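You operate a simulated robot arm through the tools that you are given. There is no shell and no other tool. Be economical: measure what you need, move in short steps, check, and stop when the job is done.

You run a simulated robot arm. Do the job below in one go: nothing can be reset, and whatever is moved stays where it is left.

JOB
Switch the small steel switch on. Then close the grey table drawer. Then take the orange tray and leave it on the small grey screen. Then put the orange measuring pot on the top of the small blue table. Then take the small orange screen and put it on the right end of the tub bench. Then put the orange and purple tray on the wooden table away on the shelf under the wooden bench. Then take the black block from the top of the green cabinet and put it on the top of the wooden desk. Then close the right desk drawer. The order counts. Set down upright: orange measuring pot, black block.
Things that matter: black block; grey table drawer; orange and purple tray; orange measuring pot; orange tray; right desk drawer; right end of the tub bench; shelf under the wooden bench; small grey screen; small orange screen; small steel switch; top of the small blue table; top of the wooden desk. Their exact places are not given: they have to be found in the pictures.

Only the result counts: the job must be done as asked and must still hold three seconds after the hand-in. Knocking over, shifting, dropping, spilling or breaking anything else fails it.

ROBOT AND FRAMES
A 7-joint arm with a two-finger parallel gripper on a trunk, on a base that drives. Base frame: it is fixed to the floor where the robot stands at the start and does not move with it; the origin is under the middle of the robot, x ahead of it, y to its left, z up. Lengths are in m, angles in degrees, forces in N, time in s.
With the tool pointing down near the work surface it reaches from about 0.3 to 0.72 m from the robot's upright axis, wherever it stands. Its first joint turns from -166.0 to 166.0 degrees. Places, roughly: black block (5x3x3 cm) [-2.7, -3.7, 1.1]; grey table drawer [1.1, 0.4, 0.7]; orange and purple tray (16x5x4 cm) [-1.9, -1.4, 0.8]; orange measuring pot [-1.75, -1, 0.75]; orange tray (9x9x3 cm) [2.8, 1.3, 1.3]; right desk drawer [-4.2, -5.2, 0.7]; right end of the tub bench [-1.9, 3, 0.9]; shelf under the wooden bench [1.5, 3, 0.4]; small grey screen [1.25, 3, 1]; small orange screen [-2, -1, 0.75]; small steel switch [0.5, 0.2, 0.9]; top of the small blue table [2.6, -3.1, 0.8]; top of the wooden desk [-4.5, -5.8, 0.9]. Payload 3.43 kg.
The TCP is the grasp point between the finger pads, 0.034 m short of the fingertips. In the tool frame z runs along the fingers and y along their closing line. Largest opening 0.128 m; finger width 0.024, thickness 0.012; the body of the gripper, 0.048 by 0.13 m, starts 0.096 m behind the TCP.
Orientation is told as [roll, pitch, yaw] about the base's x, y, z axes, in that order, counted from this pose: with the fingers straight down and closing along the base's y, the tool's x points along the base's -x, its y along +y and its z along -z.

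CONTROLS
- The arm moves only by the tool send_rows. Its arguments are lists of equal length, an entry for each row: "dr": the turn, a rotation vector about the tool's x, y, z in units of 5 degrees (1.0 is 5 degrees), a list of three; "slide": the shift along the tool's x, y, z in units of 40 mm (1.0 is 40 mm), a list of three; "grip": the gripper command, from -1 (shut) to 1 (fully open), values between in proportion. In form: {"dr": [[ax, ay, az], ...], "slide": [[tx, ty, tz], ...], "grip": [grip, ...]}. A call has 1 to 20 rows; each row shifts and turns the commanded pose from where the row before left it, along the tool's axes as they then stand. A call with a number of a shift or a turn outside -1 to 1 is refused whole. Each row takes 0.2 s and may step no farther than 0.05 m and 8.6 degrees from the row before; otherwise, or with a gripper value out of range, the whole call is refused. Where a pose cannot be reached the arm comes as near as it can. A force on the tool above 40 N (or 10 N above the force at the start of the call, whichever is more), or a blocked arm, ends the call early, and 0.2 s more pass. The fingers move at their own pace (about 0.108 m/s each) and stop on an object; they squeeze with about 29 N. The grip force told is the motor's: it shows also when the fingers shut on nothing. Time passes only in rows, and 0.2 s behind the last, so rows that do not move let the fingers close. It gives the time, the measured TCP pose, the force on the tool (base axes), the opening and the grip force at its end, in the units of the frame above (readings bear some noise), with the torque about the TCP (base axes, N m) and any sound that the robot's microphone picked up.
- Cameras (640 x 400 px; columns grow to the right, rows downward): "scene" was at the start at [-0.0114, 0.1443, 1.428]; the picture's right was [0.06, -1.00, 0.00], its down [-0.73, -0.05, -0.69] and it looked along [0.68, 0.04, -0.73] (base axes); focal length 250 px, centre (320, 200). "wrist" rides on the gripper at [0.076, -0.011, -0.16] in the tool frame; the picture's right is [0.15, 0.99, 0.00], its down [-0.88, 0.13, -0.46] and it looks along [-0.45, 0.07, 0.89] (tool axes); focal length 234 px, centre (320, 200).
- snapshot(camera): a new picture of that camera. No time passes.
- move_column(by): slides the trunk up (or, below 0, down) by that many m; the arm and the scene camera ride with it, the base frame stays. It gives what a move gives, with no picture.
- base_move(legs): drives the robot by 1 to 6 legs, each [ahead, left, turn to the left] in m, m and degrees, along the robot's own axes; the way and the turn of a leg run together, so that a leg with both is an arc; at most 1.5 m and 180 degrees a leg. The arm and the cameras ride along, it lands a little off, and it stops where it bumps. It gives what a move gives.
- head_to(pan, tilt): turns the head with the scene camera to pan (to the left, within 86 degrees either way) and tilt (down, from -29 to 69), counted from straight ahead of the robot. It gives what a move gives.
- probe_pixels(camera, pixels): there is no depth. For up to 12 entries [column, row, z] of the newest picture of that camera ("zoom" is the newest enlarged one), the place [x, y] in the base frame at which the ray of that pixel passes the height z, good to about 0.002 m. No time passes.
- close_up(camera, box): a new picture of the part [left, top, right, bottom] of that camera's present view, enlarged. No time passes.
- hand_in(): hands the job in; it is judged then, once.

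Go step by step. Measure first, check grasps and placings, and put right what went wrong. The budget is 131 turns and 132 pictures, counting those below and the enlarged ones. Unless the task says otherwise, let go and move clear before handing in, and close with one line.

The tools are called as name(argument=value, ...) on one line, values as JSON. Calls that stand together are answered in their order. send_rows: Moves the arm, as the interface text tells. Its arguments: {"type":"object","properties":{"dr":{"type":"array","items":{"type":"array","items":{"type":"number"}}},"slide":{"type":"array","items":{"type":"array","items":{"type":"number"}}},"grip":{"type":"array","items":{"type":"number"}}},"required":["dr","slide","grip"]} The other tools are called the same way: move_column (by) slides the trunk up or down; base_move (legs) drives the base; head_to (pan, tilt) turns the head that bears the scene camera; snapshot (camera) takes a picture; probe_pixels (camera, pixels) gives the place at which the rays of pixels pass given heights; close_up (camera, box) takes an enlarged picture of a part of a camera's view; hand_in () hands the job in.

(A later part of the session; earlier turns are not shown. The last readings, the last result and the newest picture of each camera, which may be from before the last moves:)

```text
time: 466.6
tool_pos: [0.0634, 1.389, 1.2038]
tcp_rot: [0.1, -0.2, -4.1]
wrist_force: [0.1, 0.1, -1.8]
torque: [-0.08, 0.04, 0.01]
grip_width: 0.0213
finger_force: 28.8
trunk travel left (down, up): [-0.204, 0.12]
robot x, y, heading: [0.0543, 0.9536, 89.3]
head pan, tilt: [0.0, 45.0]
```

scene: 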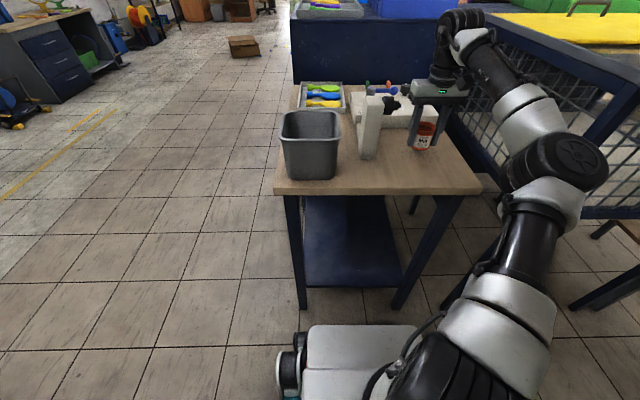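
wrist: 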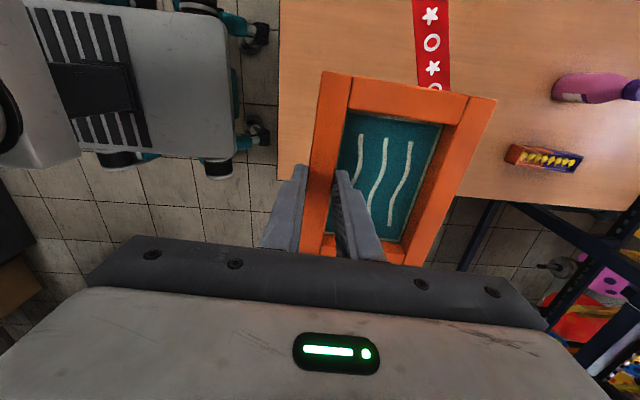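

base_move(legs=[[1.05, -0.05, 0], [0, 0, 90]])

head_to(pan=-30, tilt=28)

snapshot(camera="scene")

```text
time: 475.9
tool_pos: [-0.3241, 1.9752, 1.2051]
tcp_rot: [0.0, -0.2, 87.6]
wrist_force: [0.3, 0.5, -1.3]
torque: [-0.02, -0.09, -0.01]
grip_width: 0.0213
finger_force: 28.6
trunk travel left (down, up): [-0.204, 0.12]
robot x, y, heading: [0.1089, 1.9776, -178.8]
head pan, tilt: [0.0, 45.0]
```

```text
time: 476.9
tool_pos: [-0.3251, 1.9761, 1.2047]
tcp_rot: [0.0, -0.2, 87.6]
wrist_force: [-0.8, -0.4, -1.6]
torque: [-0.04, -0.11, 0.0]
grip_width: 0.0215
finger_force: 29.4
trunk travel left (down, up): [-0.204, 0.12]
robot x, y, heading: [0.1093, 1.9765, -179.1]
head pan, tilt: [-30.0, 28.0]
```

```text
39 pictures are left
```

scene: 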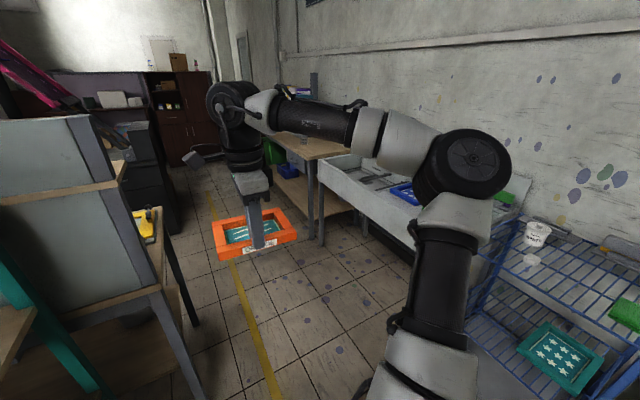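

The white trough is at (400,190) and a wooden bench beyond at (315,148). I'll probe the floor points for the corridor.

probe_pixels(camera="scene", pixels=[[320, 243, 0], [365, 235, 0], [197, 323, 0], [195, 395, 0], [310, 155, 0.9], [345, 150, 0.9], [275, 140, 0.9], [240, 270, 0], [415, 225, 0.85], [320, 173, 0.85]])

close_up(camera="scene", box=[260, 80, 500, 230])

```text
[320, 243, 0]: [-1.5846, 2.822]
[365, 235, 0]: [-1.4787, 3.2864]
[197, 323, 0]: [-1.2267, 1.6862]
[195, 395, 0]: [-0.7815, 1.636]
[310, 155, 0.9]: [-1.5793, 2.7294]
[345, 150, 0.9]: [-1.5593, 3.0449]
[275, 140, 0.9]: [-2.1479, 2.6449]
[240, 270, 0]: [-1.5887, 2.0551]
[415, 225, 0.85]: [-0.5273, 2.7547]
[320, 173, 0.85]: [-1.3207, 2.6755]
```

```text
2.67 times, centred on (380, 155) of scene
```

zoom: 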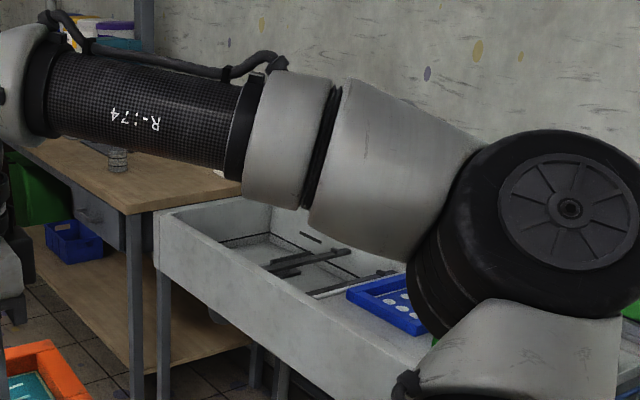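

The corridor runs from y≈1.69 to 2.7. I'll strafe to y≈2.2, drive to x≈−1.85 and face the wooden bench.

base_move(legs=[[0, -0.2, -1], [0.98, 0, 0], [0.98, 0, 0], [0, 0, -90]])

head_to(pan=0, tilt=35)

snapshot(camera="scene")

```text
time: 492.6
tool_pos: [-1.8454, 2.5889, 1.2049]
tcp_rot: [-0.1, -0.2, -2.8]
wrist_force: [-0.9, 0.5, -1.0]
torque: [-0.07, 0.04, -0.02]
grip_width: 0.0213
finger_force: 28.7
trunk travel left (down, up): [-0.204, 0.12]
robot x, y, heading: [-1.8418, 2.1559, 90.7]
head pan, tilt: [-30.0, 28.0]
```

```text
time: 493.6
tool_pos: [-1.8435, 2.589, 1.2056]
tcp_rot: [0.0, -0.3, -2.9]
wrist_force: [-0.4, -0.2, -0.5]
torque: [-0.07, 0.02, 0.0]
grip_width: 0.0215
finger_force: 28.8
trunk travel left (down, up): [-0.204, 0.12]
robot x, y, heading: [-1.8421, 2.154, 90.8]
head pan, tilt: [0.0, 35.0]
```

```text
37 pictures are left
```

scene: 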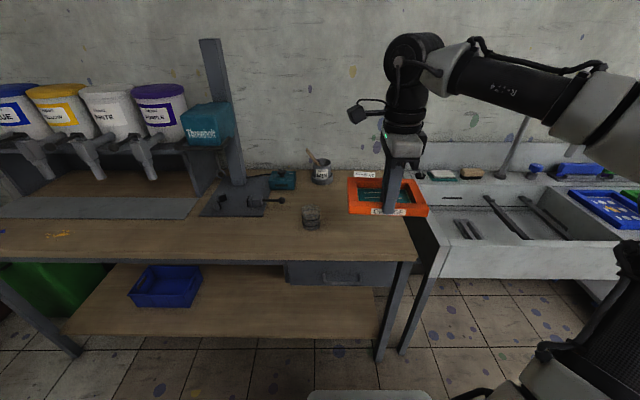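

This is the tub bench (ink tubs at left). Its right end around (365,222) is clear, between the glass and the edge. I'll probe it.

probe_pixels(camera="scene", pixels=[[416, 250, 0.9], [392, 178, 0.9], [320, 228, 0.9], [310, 228, 0.9], [300, 255, 0.9], [368, 220, 0.9], [380, 360, 0], [322, 184, 0.9], [416, 250, 0.87]])

snapshot(camera="wrist")

probe_pixels(camera="wrist", pixels=[[340, 90, 0.9], [340, 90, 0.87]])

```text
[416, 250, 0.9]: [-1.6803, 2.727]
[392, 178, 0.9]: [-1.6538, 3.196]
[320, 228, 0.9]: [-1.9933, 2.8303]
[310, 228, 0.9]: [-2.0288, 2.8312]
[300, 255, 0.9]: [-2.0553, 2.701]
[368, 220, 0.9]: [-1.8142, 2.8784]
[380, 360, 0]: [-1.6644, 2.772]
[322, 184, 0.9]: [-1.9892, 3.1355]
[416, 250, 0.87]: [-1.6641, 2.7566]
```

```text
36 pictures are left
```

wrist: 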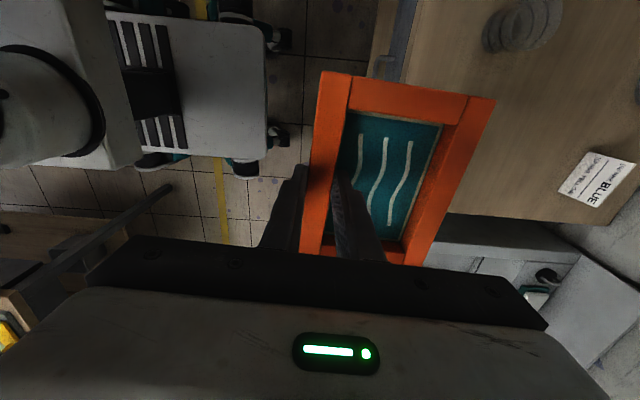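

```text
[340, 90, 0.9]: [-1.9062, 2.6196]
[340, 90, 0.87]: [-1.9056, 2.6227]
```

The right end spans x to −1.67 and y from 2.73, with the glass at about (−2.01, 2.84). I'll place the screen centred near (−1.81, 2.93): drive 0.12 m closer, reach out, lower.

base_move(legs=[[0.12, 0, 0]])

send_rows(dr=[[0, 0, -0.5], [0, 0, 0], [0, 0, 0], [0, 0, 0], [0, 0, 0]], slide=[[-0.15, 0.84, 0], [-0.15, 0.84, 0], [-0.15, 0.84, 0], [-0.15, 0.84, 0], [-0.15, 0.84, 0]], grip=[-1, -1, -1, -1, -1])

move_column(by=-0.18)

snapshot(camera="scene")

snapshot(camera="wrist")

```text
time: 494.8
tool_pos: [-1.845, 2.7086, 1.2049]
tcp_rot: [0.0, -0.2, -2.7]
wrist_force: [-0.8, -0.5, -1.3]
torque: [-0.12, 0.01, 0.01]
grip_width: 0.0214
finger_force: 28.7
trunk travel left (down, up): [-0.204, 0.12]
robot x, y, heading: [-1.8435, 2.275, 90.8]
head pan, tilt: [0.0, 35.0]
```

```text
time: 496.0
tool_pos: [-1.8138, 2.8773, 1.2052]
tcp_rot: [0.0, -0.2, -0.1]
wrist_force: [0.0, 0.3, -1.5]
torque: [-0.07, 0.05, -0.02]
grip_width: 0.0215
finger_force: 28.9
trunk travel left (down, up): [-0.204, 0.12]
robot x, y, heading: [-1.8435, 2.2726, 90.8]
head pan, tilt: [0.0, 35.0]
```

```text
time: 498.0
tool_pos: [-1.8142, 2.8786, 1.0256]
tcp_rot: [0.0, -0.2, -0.1]
wrist_force: [0.5, 0.0, -0.3]
torque: [-0.08, 0.0, -0.04]
grip_width: 0.0214
finger_force: 28.5
trunk travel left (down, up): [-0.024, 0.3]
robot x, y, heading: [-1.8458, 2.2753, 90.6]
head pan, tilt: [0.0, 35.0]
```

```text
35 pictures are left
```

scene: 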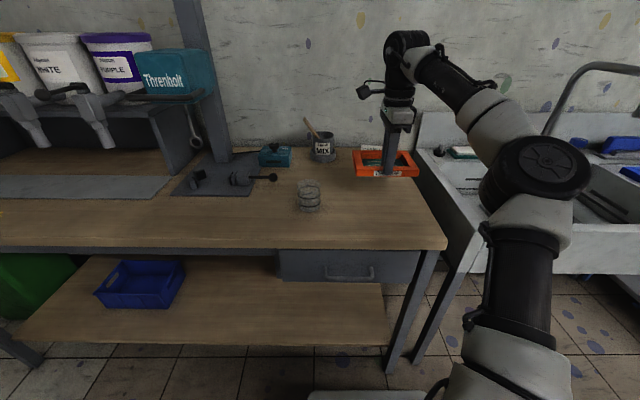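

```text
34 pictures are left
```

wrist: 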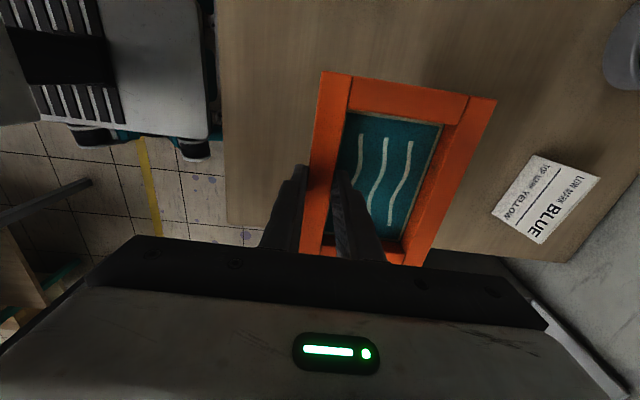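

The position is clear of the card and the glass. I'll descend to contact.

send_rows(dr=[[0, 0, 0], [0, 0, 0], [0, 0, 0], [0, 0, 0], [0, 0, 0], [0, 0, 0], [0, 0, 0], [0, 0, 0], [0, 0, 0], [0, 0, 0], [0, 0, 0], [0, 0, 0], [0, 0, 0]], slide=[[0, 0, 0.5], [0, 0, 0.4], [0, 0, 0.2], [0, 0, 0.15], [0, 0, 0.15], [0, 0, 0.15], [0, 0, 0.15], [0, 0, 0.15], [0, 0, 0.15], [0, 0, 0.15], [0, 0, 0.15], [0, 0, 0.15], [0, 0, 0.15]], grip=[-1, -1, -1, -1, -1, -1, -1, -1, -1, -1, -1, -1, -1])

close_up(camera="scene", box=[280, 110, 472, 230])

```text
time: 500.8
tool_pos: [-1.8148, 2.878, 0.9209]
tcp_rot: [0.0, -0.2, -0.3]
wrist_force: [-1.0, 0.4, -0.9]
torque: [-0.12, 0.01, 0.0]
grip_width: 0.0212
finger_force: 29.3
trunk travel left (down, up): [-0.024, 0.3]
robot x, y, heading: [-1.8434, 2.271, 90.9]
head pan, tilt: [0.0, 35.0]
```

```text
3.33 times, centred on (376, 170) of scene
```

zoom: 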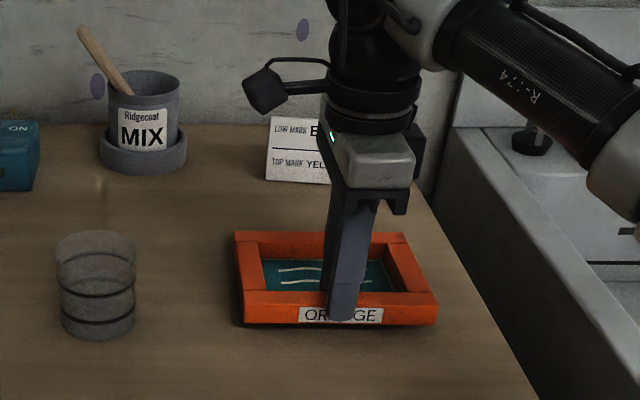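

send_rows(dr=[[0, 0, 0], [0, 0, 0], [0, 0, 0], [0, 0, 0], [0, 0, 0], [0, 0, 0], [0, 0, 0], [0, 0, 0], [0, 0, 0]], slide=[[0, 0, 0.12], [0, 0, 0.12], [0, 0, 0.12], [0, 0, 0.12], [0, 0, 0.12], [0, 0, 0.12], [0, 0, 0.12], [0, 0, 0.12], [0, 0, 0.12]], grip=[-1, -1, -1, -1, -1, -1, -1, -1, -1])

close_up(camera="scene", box=[280, 110, 472, 230])

```text
time: 502.3
tool_pos: [-1.8146, 2.8781, 0.897]
tcp_rot: [0.7, -0.2, -0.3]
wrist_force: [0.5, -3.2, 14.8]
torque: [-0.22, 0.01, 0.06]
grip_width: 0.0215
finger_force: 28.5
trunk travel left (down, up): [-0.024, 0.3]
robot x, y, heading: [-1.8452, 2.2696, 90.8]
head pan, tilt: [0.0, 35.0]
stopped in row 7: the force on the tool passed its limit at 45 N (the readings are from after the stop); the commanded pose is now the measured one
```

```text
3.33 times, centred on (376, 170) of scene
```

zoom: 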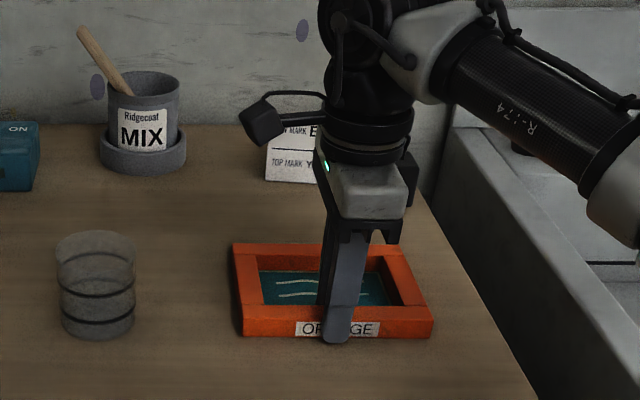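

The screen is on the bench. I'll open to about 0.05 (the inner finger stays clear of the far rail) and lift straight up.

send_rows(dr=[[0, 0, 0], [0, 0, 0], [0, 0, 0], [0, 0, 0], [0, 0, 0], [0, 0, 0], [0, 0, 0], [0, 0, 0]], slide=[[0, 0, -0.03], [0, 0, 0], [0, 0, 0], [0, 0, -0.3], [0, 0, -0.7], [0, 0, -1], [0, 0, -1], [0, 0, -1]], grip=[-0.25, -0.25, -0.25, -0.25, -0.25, -0.25, -0.25, -0.25])

close_up(camera="scene", box=[230, 90, 486, 250])

```text
time: 504.1
tool_pos: [-1.812, 2.8761, 1.0563]
tcp_rot: [0.3, -0.2, -0.2]
wrist_force: [0.3, 0.2, -0.1]
torque: [-0.03, 0.03, 0.01]
grip_width: 0.0479
finger_force: 0.1
trunk travel left (down, up): [-0.024, 0.3]
robot x, y, heading: [-1.8455, 2.2763, 91.0]
head pan, tilt: [0.0, 35.0]
```

```text
2.50 times, centred on (358, 170) of scene
```

zoom: 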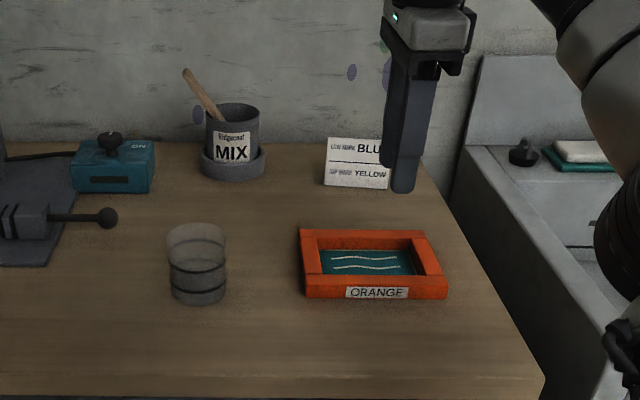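

The orange screen lies flat on the right end of the tub bench. I'll tuck, raise and drive back for the orange-and-purple tray.

send_rows(dr=[[0, 0, 0], [0, 0, 0], [0, 0, 0], [0, 0, 0], [0, 0, 0]], slide=[[0, -0.5, -0.9], [0, -0.8, -0.8], [0, -0.9, -0.6], [0, -0.9, -0.5], [0, -0.8, 0]], grip=[-1, -1, -1, -1, -1])

base_move(legs=[[-0.1, 0, -1], [0, 0, -90], [0.97, 0, 0], [0.97, 0, 0], [0, 0, -90]])

```text
time: 505.3
tool_pos: [-1.8155, 2.7219, 1.168]
tcp_rot: [0.4, -0.1, -0.3]
wrist_force: [0.1, -0.2, -0.5]
torque: [-0.02, -0.01, 0.03]
grip_width: 0.0
finger_force: 29.0
trunk travel left (down, up): [-0.024, 0.3]
robot x, y, heading: [-1.8422, 2.2758, 90.8]
head pan, tilt: [0.0, 35.0]
```

```text
time: 523.7
tool_pos: [0.0587, 1.6781, 1.1662]
tcp_rot: [0.3, -0.2, 177.5]
wrist_force: [-0.4, 0.0, -0.1]
torque: [-0.01, 0.01, 0.02]
grip_width: 0.0
finger_force: 28.6
trunk travel left (down, up): [-0.024, 0.3]
robot x, y, heading: [0.1055, 2.1227, -91.2]
head pan, tilt: [0.0, 35.0]
```

base_move(legs=[[0, 0, 1.2], [1.2, 0, 0], [1.18, 0, 0], [0, 0, -90], [0.9, 0, 0]])

head_to(pan=5, tilt=22)

snapshot(camera="scene")

```text
time: 538.0
tool_pos: [-0.1558, -0.6285, 1.1659]
tcp_rot: [0.5, -0.2, 145.4]
wrist_force: [0.4, -0.2, -0.9]
torque: [0.03, 0.02, -0.01]
grip_width: 0.0
finger_force: 29.0
trunk travel left (down, up): [-0.024, 0.3]
robot x, y, heading: [0.1214, -0.2741, -123.4]
head pan, tilt: [0.0, 35.0]
stopped in leg 4: the robot was blocked; the commanded pose is now the measured one
```

```text
time: 538.7
tool_pos: [-0.1551, -0.6288, 1.1663]
tcp_rot: [0.6, -0.2, 145.6]
wrist_force: [0.7, 0.7, -0.9]
torque: [0.0, 0.01, -0.03]
grip_width: 0.0001
finger_force: 29.2
trunk travel left (down, up): [-0.024, 0.3]
robot x, y, heading: [0.1211, -0.2745, -123.7]
head pan, tilt: [5.0, 22.0]
```

```text
30 pictures are left
```

scene: 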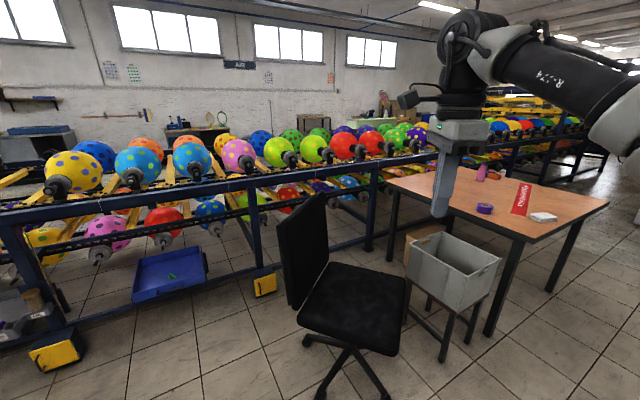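

The turn was blocked, most likely by the base corner touching the front table. I'll strafe away from it (to the right) and finish the turn.

base_move(legs=[[0, 0, 4], [0, -0.12, 0], [0, 0, -60]])

head_to(pan=-2, tilt=25)

snapshot(camera="scene")

```text
time: 543.7
tool_pos: [-0.4307, -0.1947, 1.1663]
tcp_rot: [0.5, -0.2, 90.7]
wrist_force: [0.0, -0.3, 0.3]
torque: [-0.02, -0.01, 0.01]
grip_width: 0.0
finger_force: 29.5
trunk travel left (down, up): [-0.024, 0.3]
robot x, y, heading: [0.0145, -0.2153, -178.4]
head pan, tilt: [5.0, 22.0]
```

```text
time: 544.3
tool_pos: [-0.4292, -0.1956, 1.1667]
tcp_rot: [0.6, -0.2, 90.7]
wrist_force: [0.7, 0.2, 0.1]
torque: [0.05, 0.01, -0.03]
grip_width: 0.0001
finger_force: 29.0
trunk travel left (down, up): [-0.024, 0.3]
robot x, y, heading: [0.0175, -0.2158, -177.9]
head pan, tilt: [-2.0, 25.0]
```

```text
29 pictures are left
```

scene: 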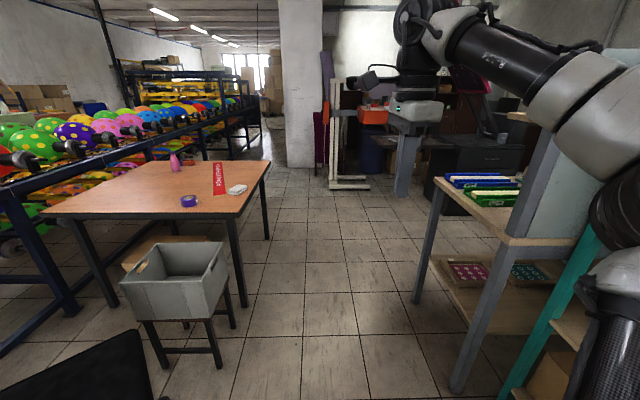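

The strip is clear and the west side of the table looks open. I'll drive past the table's west end and turn south.

base_move(legs=[[0, 0, -2], [1.23, 0, 0], [1.23, 0, 0], [0, 0, 90], [0.25, 0, 0], [0, -0.2, 0]])

head_to(pan=25, tilt=35)

snapshot(camera="scene")

```text
time: 564.2
tool_pos: [-2.6766, -0.8752, 1.1681]
tcp_rot: [0.6, -0.2, 177.7]
wrist_force: [-0.6, 0.6, -0.2]
torque: [0.0, 0.0, 0.01]
grip_width: 0.0
finger_force: 28.8
trunk travel left (down, up): [-0.024, 0.3]
robot x, y, heading: [-2.6288, -0.4272, -91.4]
head pan, tilt: [-2.0, 25.0]
```

```text
time: 565.1
tool_pos: [-2.6758, -0.8754, 1.1659]
tcp_rot: [0.5, -0.2, 177.7]
wrist_force: [-0.2, 0.3, 0.3]
torque: [-0.01, 0.02, -0.03]
grip_width: 0.0
finger_force: 29.4
trunk travel left (down, up): [-0.024, 0.3]
robot x, y, heading: [-2.6293, -0.4279, -91.2]
head pan, tilt: [25.0, 35.0]
```

```text
28 pictures are left
```

scene: 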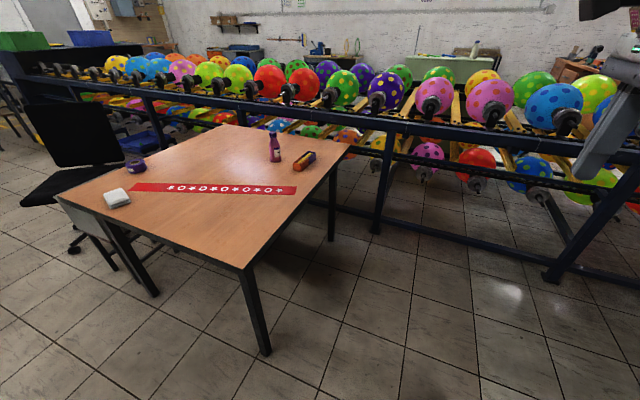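

The tray is at (305,161). I'll probe it along with the rack foot and table legs.

probe_pixels(camera="scene", pixels=[[296, 168, 0.745], [313, 153, 0.745], [305, 161, 0.76], [552, 280, 0], [375, 232, 0], [265, 352, 0], [331, 240, 0], [275, 160, 0.745], [352, 147, 0.745], [245, 269, 0.745]])

close_up(camera="scene", box=[240, 110, 368, 190])

```text
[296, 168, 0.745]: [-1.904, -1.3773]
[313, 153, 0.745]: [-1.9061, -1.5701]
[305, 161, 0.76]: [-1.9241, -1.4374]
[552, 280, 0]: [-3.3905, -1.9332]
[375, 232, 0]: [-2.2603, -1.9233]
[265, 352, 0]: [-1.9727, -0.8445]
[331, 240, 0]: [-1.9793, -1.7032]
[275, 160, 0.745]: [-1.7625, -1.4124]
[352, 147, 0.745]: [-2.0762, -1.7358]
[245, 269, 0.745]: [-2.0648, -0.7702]
```

```text
5.00 times, centred on (304, 150) of scene
```

zoom: 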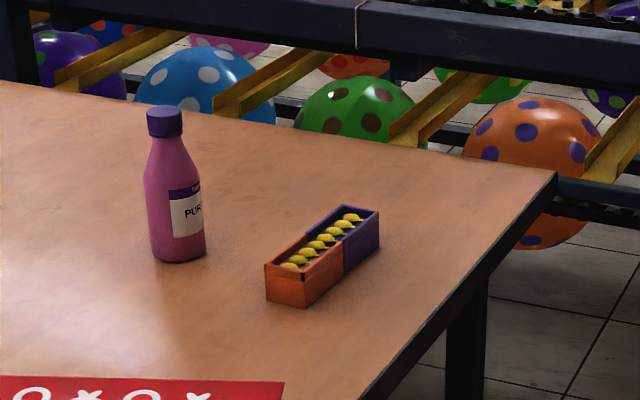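

The tray (holding yellow pieces) lies along y from about −1.37 to −1.54 at x≈−1.905. I'll drive to the table's west side, where the tool will already close along x.

base_move(legs=[[0.82, 0, 0], [0, 0, 91.3], [0.13, 0, 0]])

snapshot(camera="wrist")

```text
time: 574.5
tool_pos: [-2.075, -1.2788, 1.1677]
tcp_rot: [0.5, -0.2, -89.4]
wrist_force: [-0.4, -0.6, 0.7]
torque: [-0.02, 0.03, -0.01]
grip_width: 0.0
finger_force: 28.8
trunk travel left (down, up): [-0.024, 0.3]
robot x, y, heading: [-2.525, -1.2584, 1.6]
head pan, tilt: [25.0, 35.0]
```

```text
26 pictures are left
```

wrist: 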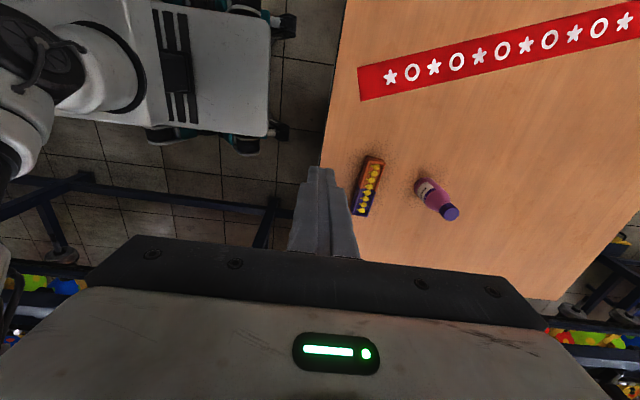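

close_up(camera="wrist", box=[320, 140, 480, 240])

probe_pixels(camera="wrist", pixels=[[367, 156, 0.782], [385, 160, 0.782], [368, 216, 0.782], [352, 214, 0.782], [437, 190, 0.75], [452, 212, 0.92]])

```text
4.00 times, centred on (400, 190) of wrist
```

zoom: 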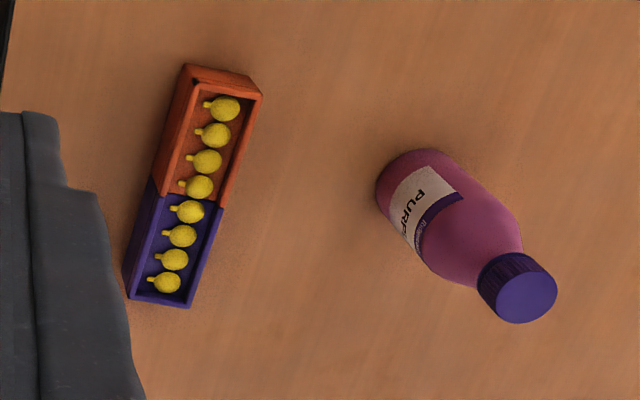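

```text
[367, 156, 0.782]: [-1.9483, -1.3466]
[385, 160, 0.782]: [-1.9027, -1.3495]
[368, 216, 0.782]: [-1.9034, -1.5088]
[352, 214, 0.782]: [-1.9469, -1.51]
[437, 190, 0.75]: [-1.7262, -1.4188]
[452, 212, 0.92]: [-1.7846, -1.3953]
```

The tray centre is (−1.925, −1.43), width 0.045, aligned with y. I'll move over it with the gripper open to 0.09, lower to about 0.92 and check.

send_rows(dr=[[0, -0.1, 0], [0, 0, 0], [0, 0, 0], [0, 0, 0], [0, 0, 0], [0, 0, 0], [0, 0, 0], [0, 0, 0], [0, 0, 0], [0, 0, 0], [0, 0, 0], [0, 0, 0]], slide=[[-0.63, 0.625, 0], [-0.63, 0.625, 0], [-0.63, 0.625, 0], [-0.63, 0.625, 0], [-0.63, 0.625, 0], [-0.63, 0.625, 0], [0, 0, 1], [0, 0, 1], [0, 0, 1], [0, 0, 1], [0, 0, 1], [0, 0, 1]], grip=[0.4, 0.4, 0.4, 0.4, 0.4, 0.4, 0.4, 0.4, 0.4, 0.4, 0.4, 0.4])

snapshot(camera="wrist")

probe_pixels(camera="wrist", pixels=[[320, 100, 0.782]])

```text
time: 577.1
tool_pos: [-1.9644, -1.4102, 0.9053]
tcp_rot: [0.5, -0.8, -89.3]
wrist_force: [-0.9, 0.3, 0.6]
torque: [-0.03, -0.05, -0.01]
grip_width: 0.0893
finger_force: 0.0
out of reach, approached as far as the arm can: row 4, 5, 6
trunk travel left (down, up): [-0.024, 0.3]
robot x, y, heading: [-2.5267, -1.2576, 1.5]
head pan, tilt: [25.0, 35.0]
```

```text
24 pictures are left
```

wrist: 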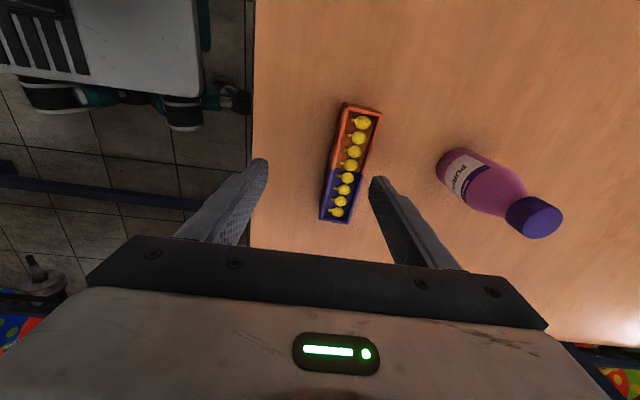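

```text
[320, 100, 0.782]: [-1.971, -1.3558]
```

The arm fell short at height but should reach now that it's lower. I'll probe the tray again.

probe_pixels(camera="wrist", pixels=[[343, 103, 0.782], [382, 110, 0.782], [352, 223, 0.782], [320, 218, 0.782]])

```text
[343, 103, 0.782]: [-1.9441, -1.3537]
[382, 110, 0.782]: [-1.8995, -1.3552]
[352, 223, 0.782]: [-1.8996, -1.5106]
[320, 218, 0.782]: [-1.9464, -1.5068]
```

send_rows(dr=[[0.1, 0.16, 0], [0, 0, 0], [0, 0, 0], [0, 0, 0], [0, 0, 0], [0, 0, 0], [0, 0, 0]], slide=[[-0.26, 0.35, 0.2], [-0.27, 0.35, 0.2], [0, 0.35, 0.3], [0, 0, 0.3], [0, 0, 0], [0, 0, 0], [0, 0, 0]], grip=[0.4, 0.4, 0.4, 0.4, 0.4, 0.4, 0.4])

snapshot(camera="wrist")

```text
time: 578.7
tool_pos: [-1.9204, -1.4306, 0.8647]
tcp_rot: [0.0, 0.1, -89.3]
wrist_force: [0.0, 0.2, 0.8]
torque: [-0.03, 0.02, 0.04]
grip_width: 0.0895
finger_force: 0.1
trunk travel left (down, up): [-0.024, 0.3]
robot x, y, heading: [-2.5238, -1.2568, 1.6]
head pan, tilt: [25.0, 35.0]
```

```text
23 pictures are left
```

wrist: 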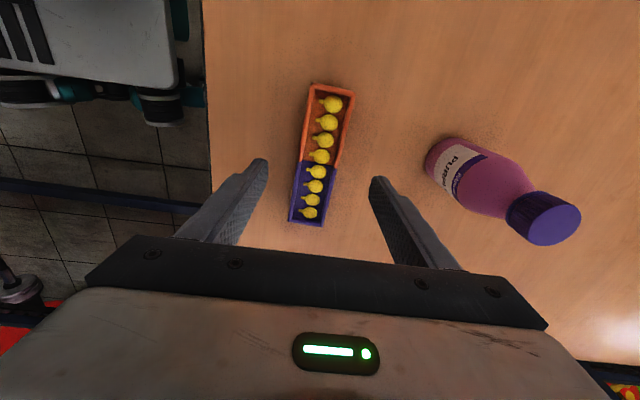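

It's centred over the tray. I'll descend to z≈0.784, close and lift a little.

send_rows(dr=[[0, 0, 0], [0, 0, 0], [0, 0, 0], [0, 0, 0], [0, 0, 0], [0, 0, 0], [0, 0, 0], [0, 0, 0], [0, 0, 0], [0, 0, 0]], slide=[[0, 0, 0.8], [0, 0, 0.8], [0, 0, 0.42], [0, 0, 0], [0, 0, 0], [0, 0, 0], [0, 0, 0], [0, 0, -0.3], [0, 0, -0.5], [0, 0, -0.7]], grip=[0.4, 0.4, 0.4, -1, -1, -1, -1, -1, -1, -1])

snapshot(camera="wrist")

```text
time: 580.9
tool_pos: [-1.9201, -1.4285, 0.8444]
tcp_rot: [-0.1, 0.1, -89.4]
wrist_force: [0.7, 0.7, -0.2]
torque: [0.04, 0.03, 0.0]
grip_width: 0.0446
finger_force: 29.4
trunk travel left (down, up): [-0.024, 0.3]
robot x, y, heading: [-2.5219, -1.2556, 1.7]
head pan, tilt: [25.0, 35.0]
```

```text
22 pictures are left
```

wrist: 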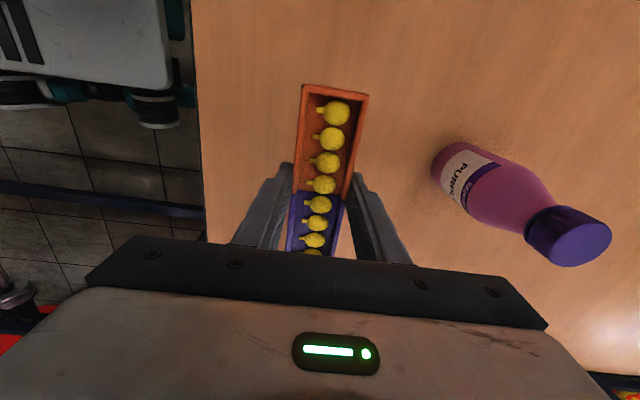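

The tray is held level with its pieces in place. I'll lift, tuck and drive to the wooden bench by the known route.

send_rows(dr=[[0, 0, 0], [0, 0, 0], [0, 0, 0], [0, 0, 0], [0, 0, 0], [0, 0, 0], [0, 0, 0]], slide=[[0, 0, -0.9], [0, 0, -0.9], [0, 0, -0.9], [0, -0.6, -0.8], [0.2, -0.7, -0.8], [0.2, -0.7, -0.6], [0.2, -0.7, 0]], grip=[-1, -1, -1, -1, -1, -1, -1])

base_move(legs=[[-0.12, 0, 0], [0, 0, 88.3], [1.02, 0, 0], [0, 0, -90], [1.32, 0, 0]])

```text
time: 582.5
tool_pos: [-2.0276, -1.4074, 1.0398]
tcp_rot: [-0.1, 0.1, -89.4]
wrist_force: [1.2, -0.5, -1.4]
torque: [0.0, -0.03, 0.0]
grip_width: 0.0444
finger_force: 29.1
trunk travel left (down, up): [-0.024, 0.3]
robot x, y, heading: [-2.525, -1.2592, 1.8]
head pan, tilt: [25.0, 35.0]
```

```text
time: 602.6
tool_pos: [-0.8681, -0.3968, 1.0392]
tcp_rot: [0.0, 0.1, -90.6]
wrist_force: [0.3, 0.0, -1.3]
torque: [-0.03, 0.03, 0.02]
grip_width: 0.0444
finger_force: 29.0
trunk travel left (down, up): [-0.024, 0.3]
robot x, y, heading: [-1.3624, -0.2347, 0.5]
head pan, tilt: [25.0, 35.0]
```

move_column(by=0.16)

base_move(legs=[[1.4, 0, -0.5], [0, 0, 90], [1.17, -0.04, 0], [1.17, 0, 0], [0, 0, -90]])

```text
time: 604.4
tool_pos: [-0.8689, -0.3952, 1.2002]
tcp_rot: [-0.1, 0.1, -90.7]
wrist_force: [0.4, -0.1, -1.5]
torque: [0.02, 0.02, -0.01]
grip_width: 0.0444
finger_force: 29.1
trunk travel left (down, up): [-0.184, 0.14]
robot x, y, heading: [-1.3574, -0.2324, 0.5]
head pan, tilt: [25.0, 35.0]
```

```text
time: 630.4
tool_pos: [0.5837, 1.9397, 1.1991]
tcp_rot: [0.0, 0.1, -92.3]
wrist_force: [-0.1, 0.5, -1.7]
torque: [0.04, 0.01, -0.02]
grip_width: 0.0443
finger_force: 29.3
trunk travel left (down, up): [-0.184, 0.14]
robot x, y, heading: [0.092, 2.1166, -1.4]
head pan, tilt: [25.0, 35.0]
```

I'll drive on to x≈1.5 and face the bench, and turn the tool so the tray's long axis points forward.

base_move(legs=[[0, 0, 1.4], [0.7, 0, 0], [0.72, 0, 0], [0, 0, 90]])

send_rows(dr=[[0, 0, -1], [0, 0, -1], [0, 0, -1], [0, 0, -1], [0, 0, -1], [0, 0, -1], [0, 0, -1], [0, 0, -1], [0, 0, -1], [0, 0, -1], [0, 0, -1], [0, 0, -1], [0, 0, -1], [0, 0, -1], [0, 0, -1], [0, 0, -1], [0, 0, -1], [0, 0, -1]], slide=[[0, 0, 0], [0, 0, 0], [0, 0, 0], [0, 0, 0], [0, 0, 0], [0, 0, 0], [0, 0, 0], [0, 0, 0], [0, 0, 0], [0, 0, 0], [0, 0, 0], [0, 0, 0], [0, 0, 0], [0, 0, 0], [0, 0, 0], [0, 0, 0], [0, 0, 0], [0, 0, 0]], grip=[-1, -1, -1, -1, -1, -1, -1, -1, -1, -1, -1, -1, -1, -1, -1, -1, -1, -1])

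head_to(pan=0, tilt=40)

snapshot(camera="scene")

```text
time: 642.1
tool_pos: [1.7211, 2.5971, 1.1996]
tcp_rot: [-0.1, 0.1, -2.9]
wrist_force: [-0.5, 0.1, -1.0]
torque: [0.02, 0.04, 0.0]
grip_width: 0.044
finger_force: 28.9
trunk travel left (down, up): [-0.184, 0.14]
robot x, y, heading: [1.5384, 2.1116, 88.1]
head pan, tilt: [25.0, 35.0]
```

```text
time: 645.9
tool_pos: [1.7204, 2.5967, 1.1991]
tcp_rot: [0.2, 0.1, 87.2]
wrist_force: [-0.3, -0.4, -0.6]
torque: [0.03, -0.01, 0.0]
grip_width: 0.0446
finger_force: 29.0
trunk travel left (down, up): [-0.184, 0.14]
robot x, y, heading: [1.54, 2.1061, 88.4]
head pan, tilt: [25.0, 35.0]
```

```text
time: 646.8
tool_pos: [1.7202, 2.5965, 1.1989]
tcp_rot: [0.1, 0.1, 87.2]
wrist_force: [0.2, 0.5, -1.2]
torque: [-0.01, -0.01, -0.03]
grip_width: 0.0446
finger_force: 29.1
trunk travel left (down, up): [-0.184, 0.14]
robot x, y, heading: [1.5394, 2.1105, 88.3]
head pan, tilt: [0.0, 40.0]
```

```text
21 pictures are left
```

scene: 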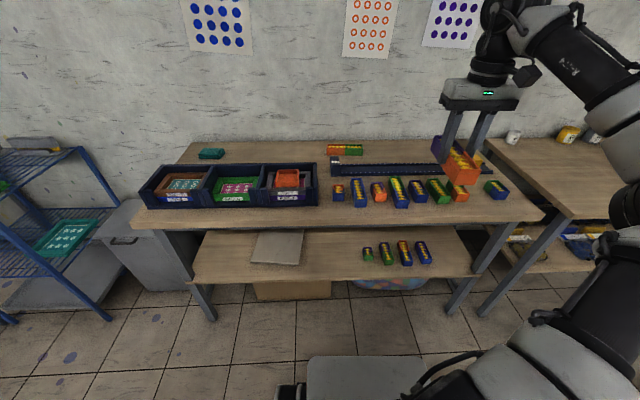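

The shelf already holds a few trays at columns 365–430, with free space at about (335,260). I'll probe the bench edge, the shelf edge and the free spots.

probe_pixels(camera="scene", pixels=[[340, 226, 0.87], [340, 226, 0.83], [335, 279, 0.42], [335, 279, 0.46], [335, 258, 0.42], [423, 264, 0.42], [362, 264, 0.42], [302, 265, 0.42], [340, 205, 0.87], [210, 320, 0], [453, 315, 0], [445, 262, 0.42]])

close_up(camera="scene", box=[230, 165, 486, 325])

```text
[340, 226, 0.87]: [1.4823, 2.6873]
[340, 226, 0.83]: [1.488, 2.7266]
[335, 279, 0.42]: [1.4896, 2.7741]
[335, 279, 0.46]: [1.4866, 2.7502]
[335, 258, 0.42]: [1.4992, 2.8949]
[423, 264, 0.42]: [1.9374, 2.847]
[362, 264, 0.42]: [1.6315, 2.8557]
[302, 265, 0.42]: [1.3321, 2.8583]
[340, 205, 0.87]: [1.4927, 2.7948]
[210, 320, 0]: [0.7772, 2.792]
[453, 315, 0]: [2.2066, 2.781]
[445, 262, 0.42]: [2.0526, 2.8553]
```

```text
2.50 times, centred on (358, 245) of scene
```

zoom: 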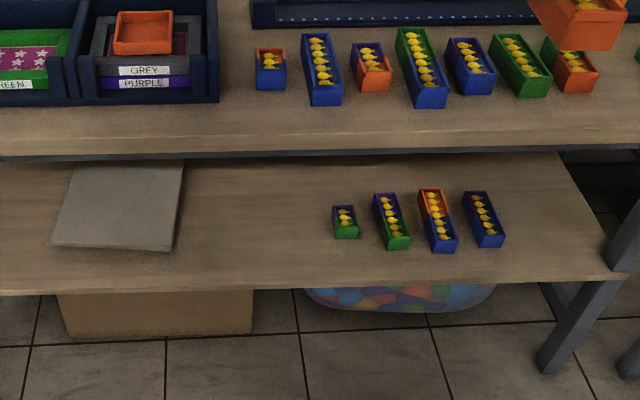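

There is no room on this bench to regrasp, and placing on the shelf needs a forward-tilted grip with the tray level. I'll use the free front of the neighbouring table to the right for the regrasp. First I'll probe it.

probe_pixels(camera="scene", pixels=[[580, 219, 0.9], [545, 190, 0.9], [490, 140, 0.9], [545, 213, 0.87], [511, 139, 0.9], [480, 316, 0], [545, 170, 0.9], [580, 190, 0.9]])

base_move(legs=[[0.08, 0, 0], [0, -0.66, 0]])

head_to(pan=-15, tilt=45)

snapshot(camera="scene")

```text
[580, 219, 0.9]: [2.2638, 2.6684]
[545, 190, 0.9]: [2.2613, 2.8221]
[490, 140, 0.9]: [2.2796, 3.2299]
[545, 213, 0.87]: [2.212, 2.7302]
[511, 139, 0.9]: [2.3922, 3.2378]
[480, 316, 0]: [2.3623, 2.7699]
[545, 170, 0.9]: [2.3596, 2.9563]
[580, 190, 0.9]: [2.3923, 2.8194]
```

```text
time: 654.2
tool_pos: [2.3758, 2.6637, 1.199]
tcp_rot: [0.1, 0.0, 87.7]
wrist_force: [0.8, -0.1, -1.1]
torque: [-0.04, 0.04, 0.02]
grip_width: 0.0446
finger_force: 29.1
trunk travel left (down, up): [-0.184, 0.14]
robot x, y, heading: [2.1978, 2.1771, 88.7]
head pan, tilt: [0.0, 40.0]
```

```text
time: 655.0
tool_pos: [2.3746, 2.6637, 1.1985]
tcp_rot: [0.2, 0.1, 87.7]
wrist_force: [0.4, -0.2, -0.1]
torque: [0.01, 0.02, 0.01]
grip_width: 0.0447
finger_force: 29.1
trunk travel left (down, up): [-0.184, 0.14]
robot x, y, heading: [2.1974, 2.1741, 88.7]
head pan, tilt: [-15.0, 45.0]
```

```text
19 pictures are left
```

scene: 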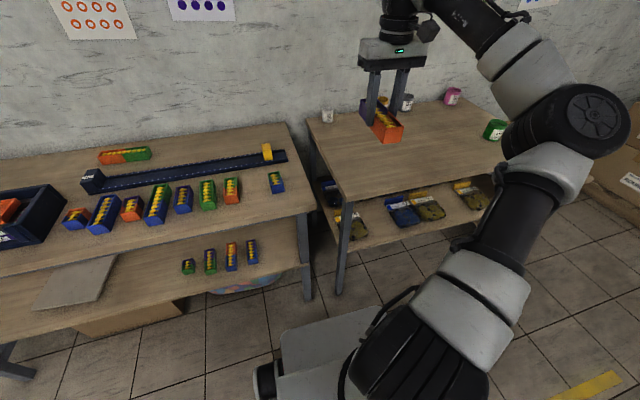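

I'll set it down on the clear area at about (2.45, 2.82): move over, lower the trunk and descend to contact.

send_rows(dr=[[0, 0, 0], [0, 0, 0], [0, 0, 0], [0, 0, 0], [0, 0, 0]], slide=[[-0.78, -0.36, 0], [-0.78, -0.36, 0], [-0.78, -0.36, 0], [-0.78, -0.36, 0], [-0.78, -0.36, 0]], grip=[-1, -1, -1, -1, -1])

move_column(by=-0.18)

send_rows(dr=[[0, 0, 0], [0, 0, 0], [0, 0, 0], [0, 0, 0], [0, 0, 0], [0, 0, 0], [0, 0, 0], [0, 0, 0], [0, 0, 0], [0, 0, 0], [0, 0, 0], [0, 0, 0], [0, 0, 0], [0, 0, 0], [0, 0, 0]], slide=[[0, 0, 0.5], [0, 0, 0.4], [0, 0, 0.25], [0, 0, 0.25], [0, 0, 0.2], [0, 0, 0.15], [0, 0, 0.15], [0, 0, 0.15], [0, 0, 0.15], [0, 0, 0.15], [0, 0, 0.15], [0, 0, 0.15], [0, 0, 0.15], [0, 0, 0.15], [0, 0, 0.15]], grip=[-1, -1, -1, -1, -1, -1, -1, -1, -1, -1, -1, -1, -1, -1, -1])

close_up(camera="scene", box=[290, 60, 482, 180])

```text
time: 656.2
tool_pos: [2.4144, 2.7683, 1.1689]
tcp_rot: [0.0, -0.1, 87.5]
wrist_force: [-0.4, 0.5, -0.6]
torque: [0.01, 0.02, 0.03]
grip_width: 0.0446
finger_force: 29.2
out of reach, approached as far as the arm can: row 3, 4, 5
trunk travel left (down, up): [-0.184, 0.14]
robot x, y, heading: [2.1976, 2.1748, 88.7]
head pan, tilt: [-15.0, 45.0]
```

```text
time: 658.2
tool_pos: [2.4144, 2.7683, 0.9886]
tcp_rot: [0.1, 0.1, 87.6]
wrist_force: [0.7, 0.8, -1.6]
torque: [-0.03, 0.0, 0.05]
grip_width: 0.0444
finger_force: 29.2
trunk travel left (down, up): [-0.004, 0.32]
robot x, y, heading: [2.1976, 2.1757, 88.9]
head pan, tilt: [-15.0, 45.0]
```

```text
time: 661.1
tool_pos: [2.4137, 2.7689, 0.885]
tcp_rot: [-0.1, -0.6, 87.7]
wrist_force: [-1.4, -3.4, 14.5]
torque: [-0.54, 0.09, 0.02]
grip_width: 0.0442
finger_force: 28.8
trunk travel left (down, up): [-0.004, 0.32]
robot x, y, heading: [2.1965, 2.175, 88.9]
head pan, tilt: [-15.0, 45.0]
stopped in row 14: the force on the tool passed its limit at 46 N (the readings are from after the stop); the commanded pose is now the measured one
```

```text
3.33 times, centred on (386, 120) of scene
```

zoom: 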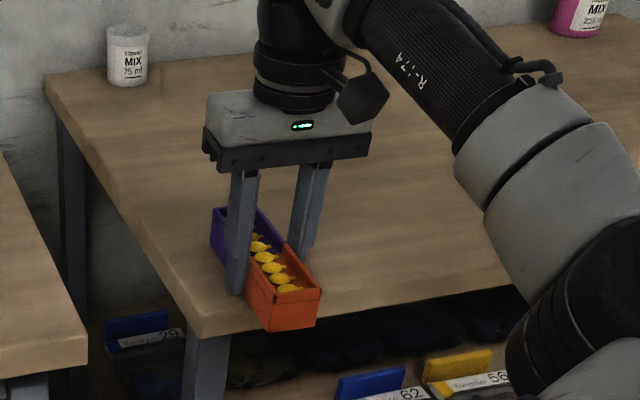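

Contact at z≈0.844, but the orange end overhangs the table edge. I'll raise a little, shift 4 cm further in, set down and release.

send_rows(dr=[[0, 0.12, 0], [0, 0, 0], [0, 0, 0], [0, 0, 0], [0, 0, 0], [0, 0, 0], [0, 0, 0], [0, 0, 0], [0, 0, 0], [0, 0, 0], [0, 0, 0], [0, 0, 0], [0, 0, 0], [0, 0, 0]], slide=[[0, 0, -0.5], [-0.5, 0, 0], [-0.6, 0, 0], [0, 0, 0.25], [0, 0, 0.13], [0, 0, 0.1], [0, 0, 0], [0, 0, 0], [0, 0, 0], [0, 0, -0.4], [0, 0, -0.8], [0, 0, -1], [0, 0, -1], [0, 0, -0.5]], grip=[-1, -1, -1, -1, -1, -1, -1, 0.4, 0.4, 0.4, 0.4, 0.4, 0.4, 0.4])

close_up(camera="scene", box=[290, 60, 482, 180])

snapshot(camera="wrist")

```text
time: 664.1
tool_pos: [2.3994, 2.7709, 1.0045]
tcp_rot: [0.0, 0.0, 87.4]
wrist_force: [0.1, 0.3, -0.5]
torque: [0.01, 0.03, 0.0]
grip_width: 0.0898
finger_force: 0.0
out of reach, approached as far as the arm can: row 3, 11, 12, 13, 14
trunk travel left (down, up): [-0.004, 0.32]
robot x, y, heading: [2.2022, 2.1737, 88.7]
head pan, tilt: [-15.0, 45.0]
```

```text
3.33 times, centred on (386, 120) of scene
```

zoom: 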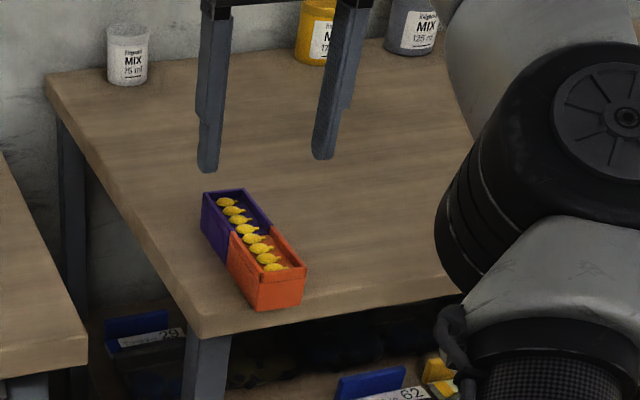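

```text
16 pictures are left
```

wrist: 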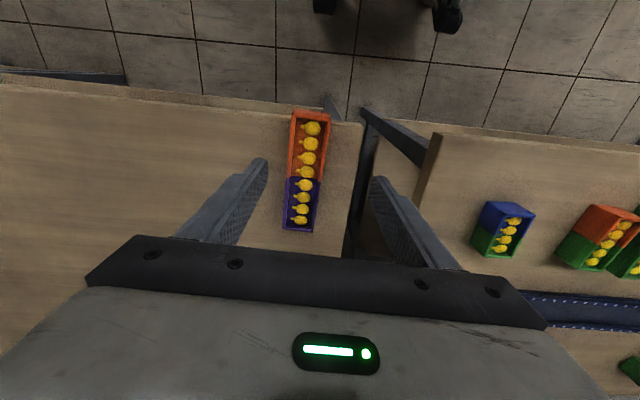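

The tray sits fully on the table with its pieces. I'll probe its corners from this picture.

probe_pixels(camera="wrist", pixels=[[292, 111, 0.884], [331, 113, 0.884], [313, 233, 0.884], [284, 229, 0.884]])

```text
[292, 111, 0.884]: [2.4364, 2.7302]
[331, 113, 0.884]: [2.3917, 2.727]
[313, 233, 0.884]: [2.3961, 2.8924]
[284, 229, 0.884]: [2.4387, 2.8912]
```

The tray centre is (2.416, 2.810), long axis along y. I'll tilt the tool forward 50° with the gripper open and hover just above it.

send_rows(dr=[[0, 0, -0.5], [0, -1, 0], [0, -1, 0], [0, -1, 0], [0, -1, 0], [0, -1, 0], [0, -1, 0], [0, -1, 0], [0, -1, 0], [0, -1, 0], [0, -1, 0], [0, 0, 0], [0, 0, 0], [0, 0, 0]], slide=[[0, 0, 0], [0, 0, 0], [0, 0, 0], [0, 0, 0], [0, 0, 0], [0, 0, 0], [0, 0, 0], [0, 0, 0], [0, 0, 0], [0, 0, 0], [0, 0, 0], [0.2, -0.2, 0.8], [0.22, -0.22, 0.82], [0, 0, 0]], grip=[0.4, 0.4, 0.4, 0.4, 0.4, 0.4, 0.4, 0.4, 0.4, 0.4, 0.4, 0.4, 0.4, 0.4])

```text
time: 667.1
tool_pos: [2.4117, 2.806, 0.9463]
tcp_rot: [0.0, -49.9, 89.9]
wrist_force: [-0.1, -1.0, 1.2]
torque: [0.01, 0.0, 0.02]
grip_width: 0.0898
finger_force: 0.1
out of reach, approached as far as the arm can: row 1
trunk travel left (down, up): [-0.004, 0.32]
robot x, y, heading: [2.1996, 2.1751, 89.0]
head pan, tilt: [-15.0, 45.0]
```

send_rows(dr=[[0, 0, 0], [0, 0, 0], [0, 0, 0], [0, 0, 0], [0, 0, 0], [0, 0, 0], [0, 0, 0], [0, 0, 0]], slide=[[0.6, -0.1, 0.57], [0.6, 0, 0.57], [0, 0, 0], [0, 0, 0], [0, 0, 0], [0, 0, 0], [-0.3, 0, -0.25], [-0.46, 0, -0.39]], grip=[0.4, 0.4, 0.4, -1, -1, -1, -1, -1])

close_up(camera="scene", box=[290, 60, 482, 180])

```text
time: 668.9
tool_pos: [2.418, 2.8095, 0.9198]
tcp_rot: [0.0, -49.8, 90.1]
wrist_force: [0.2, 0.2, -1.6]
torque: [0.01, 0.03, 0.04]
grip_width: 0.0447
finger_force: 29.5
trunk travel left (down, up): [-0.004, 0.32]
robot x, y, heading: [2.1985, 2.1767, 88.8]
head pan, tilt: [-15.0, 45.0]
```

```text
3.33 times, centred on (386, 120) of scene
```

zoom: 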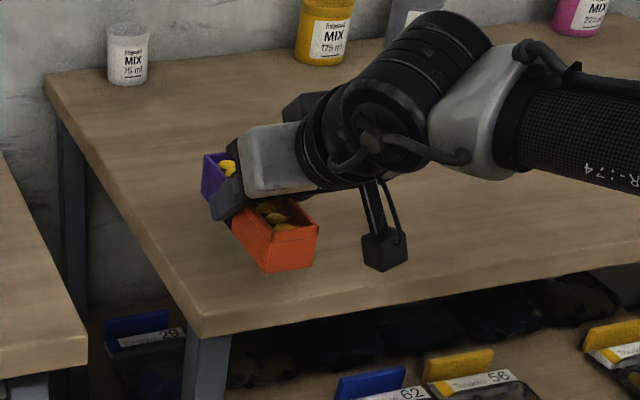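

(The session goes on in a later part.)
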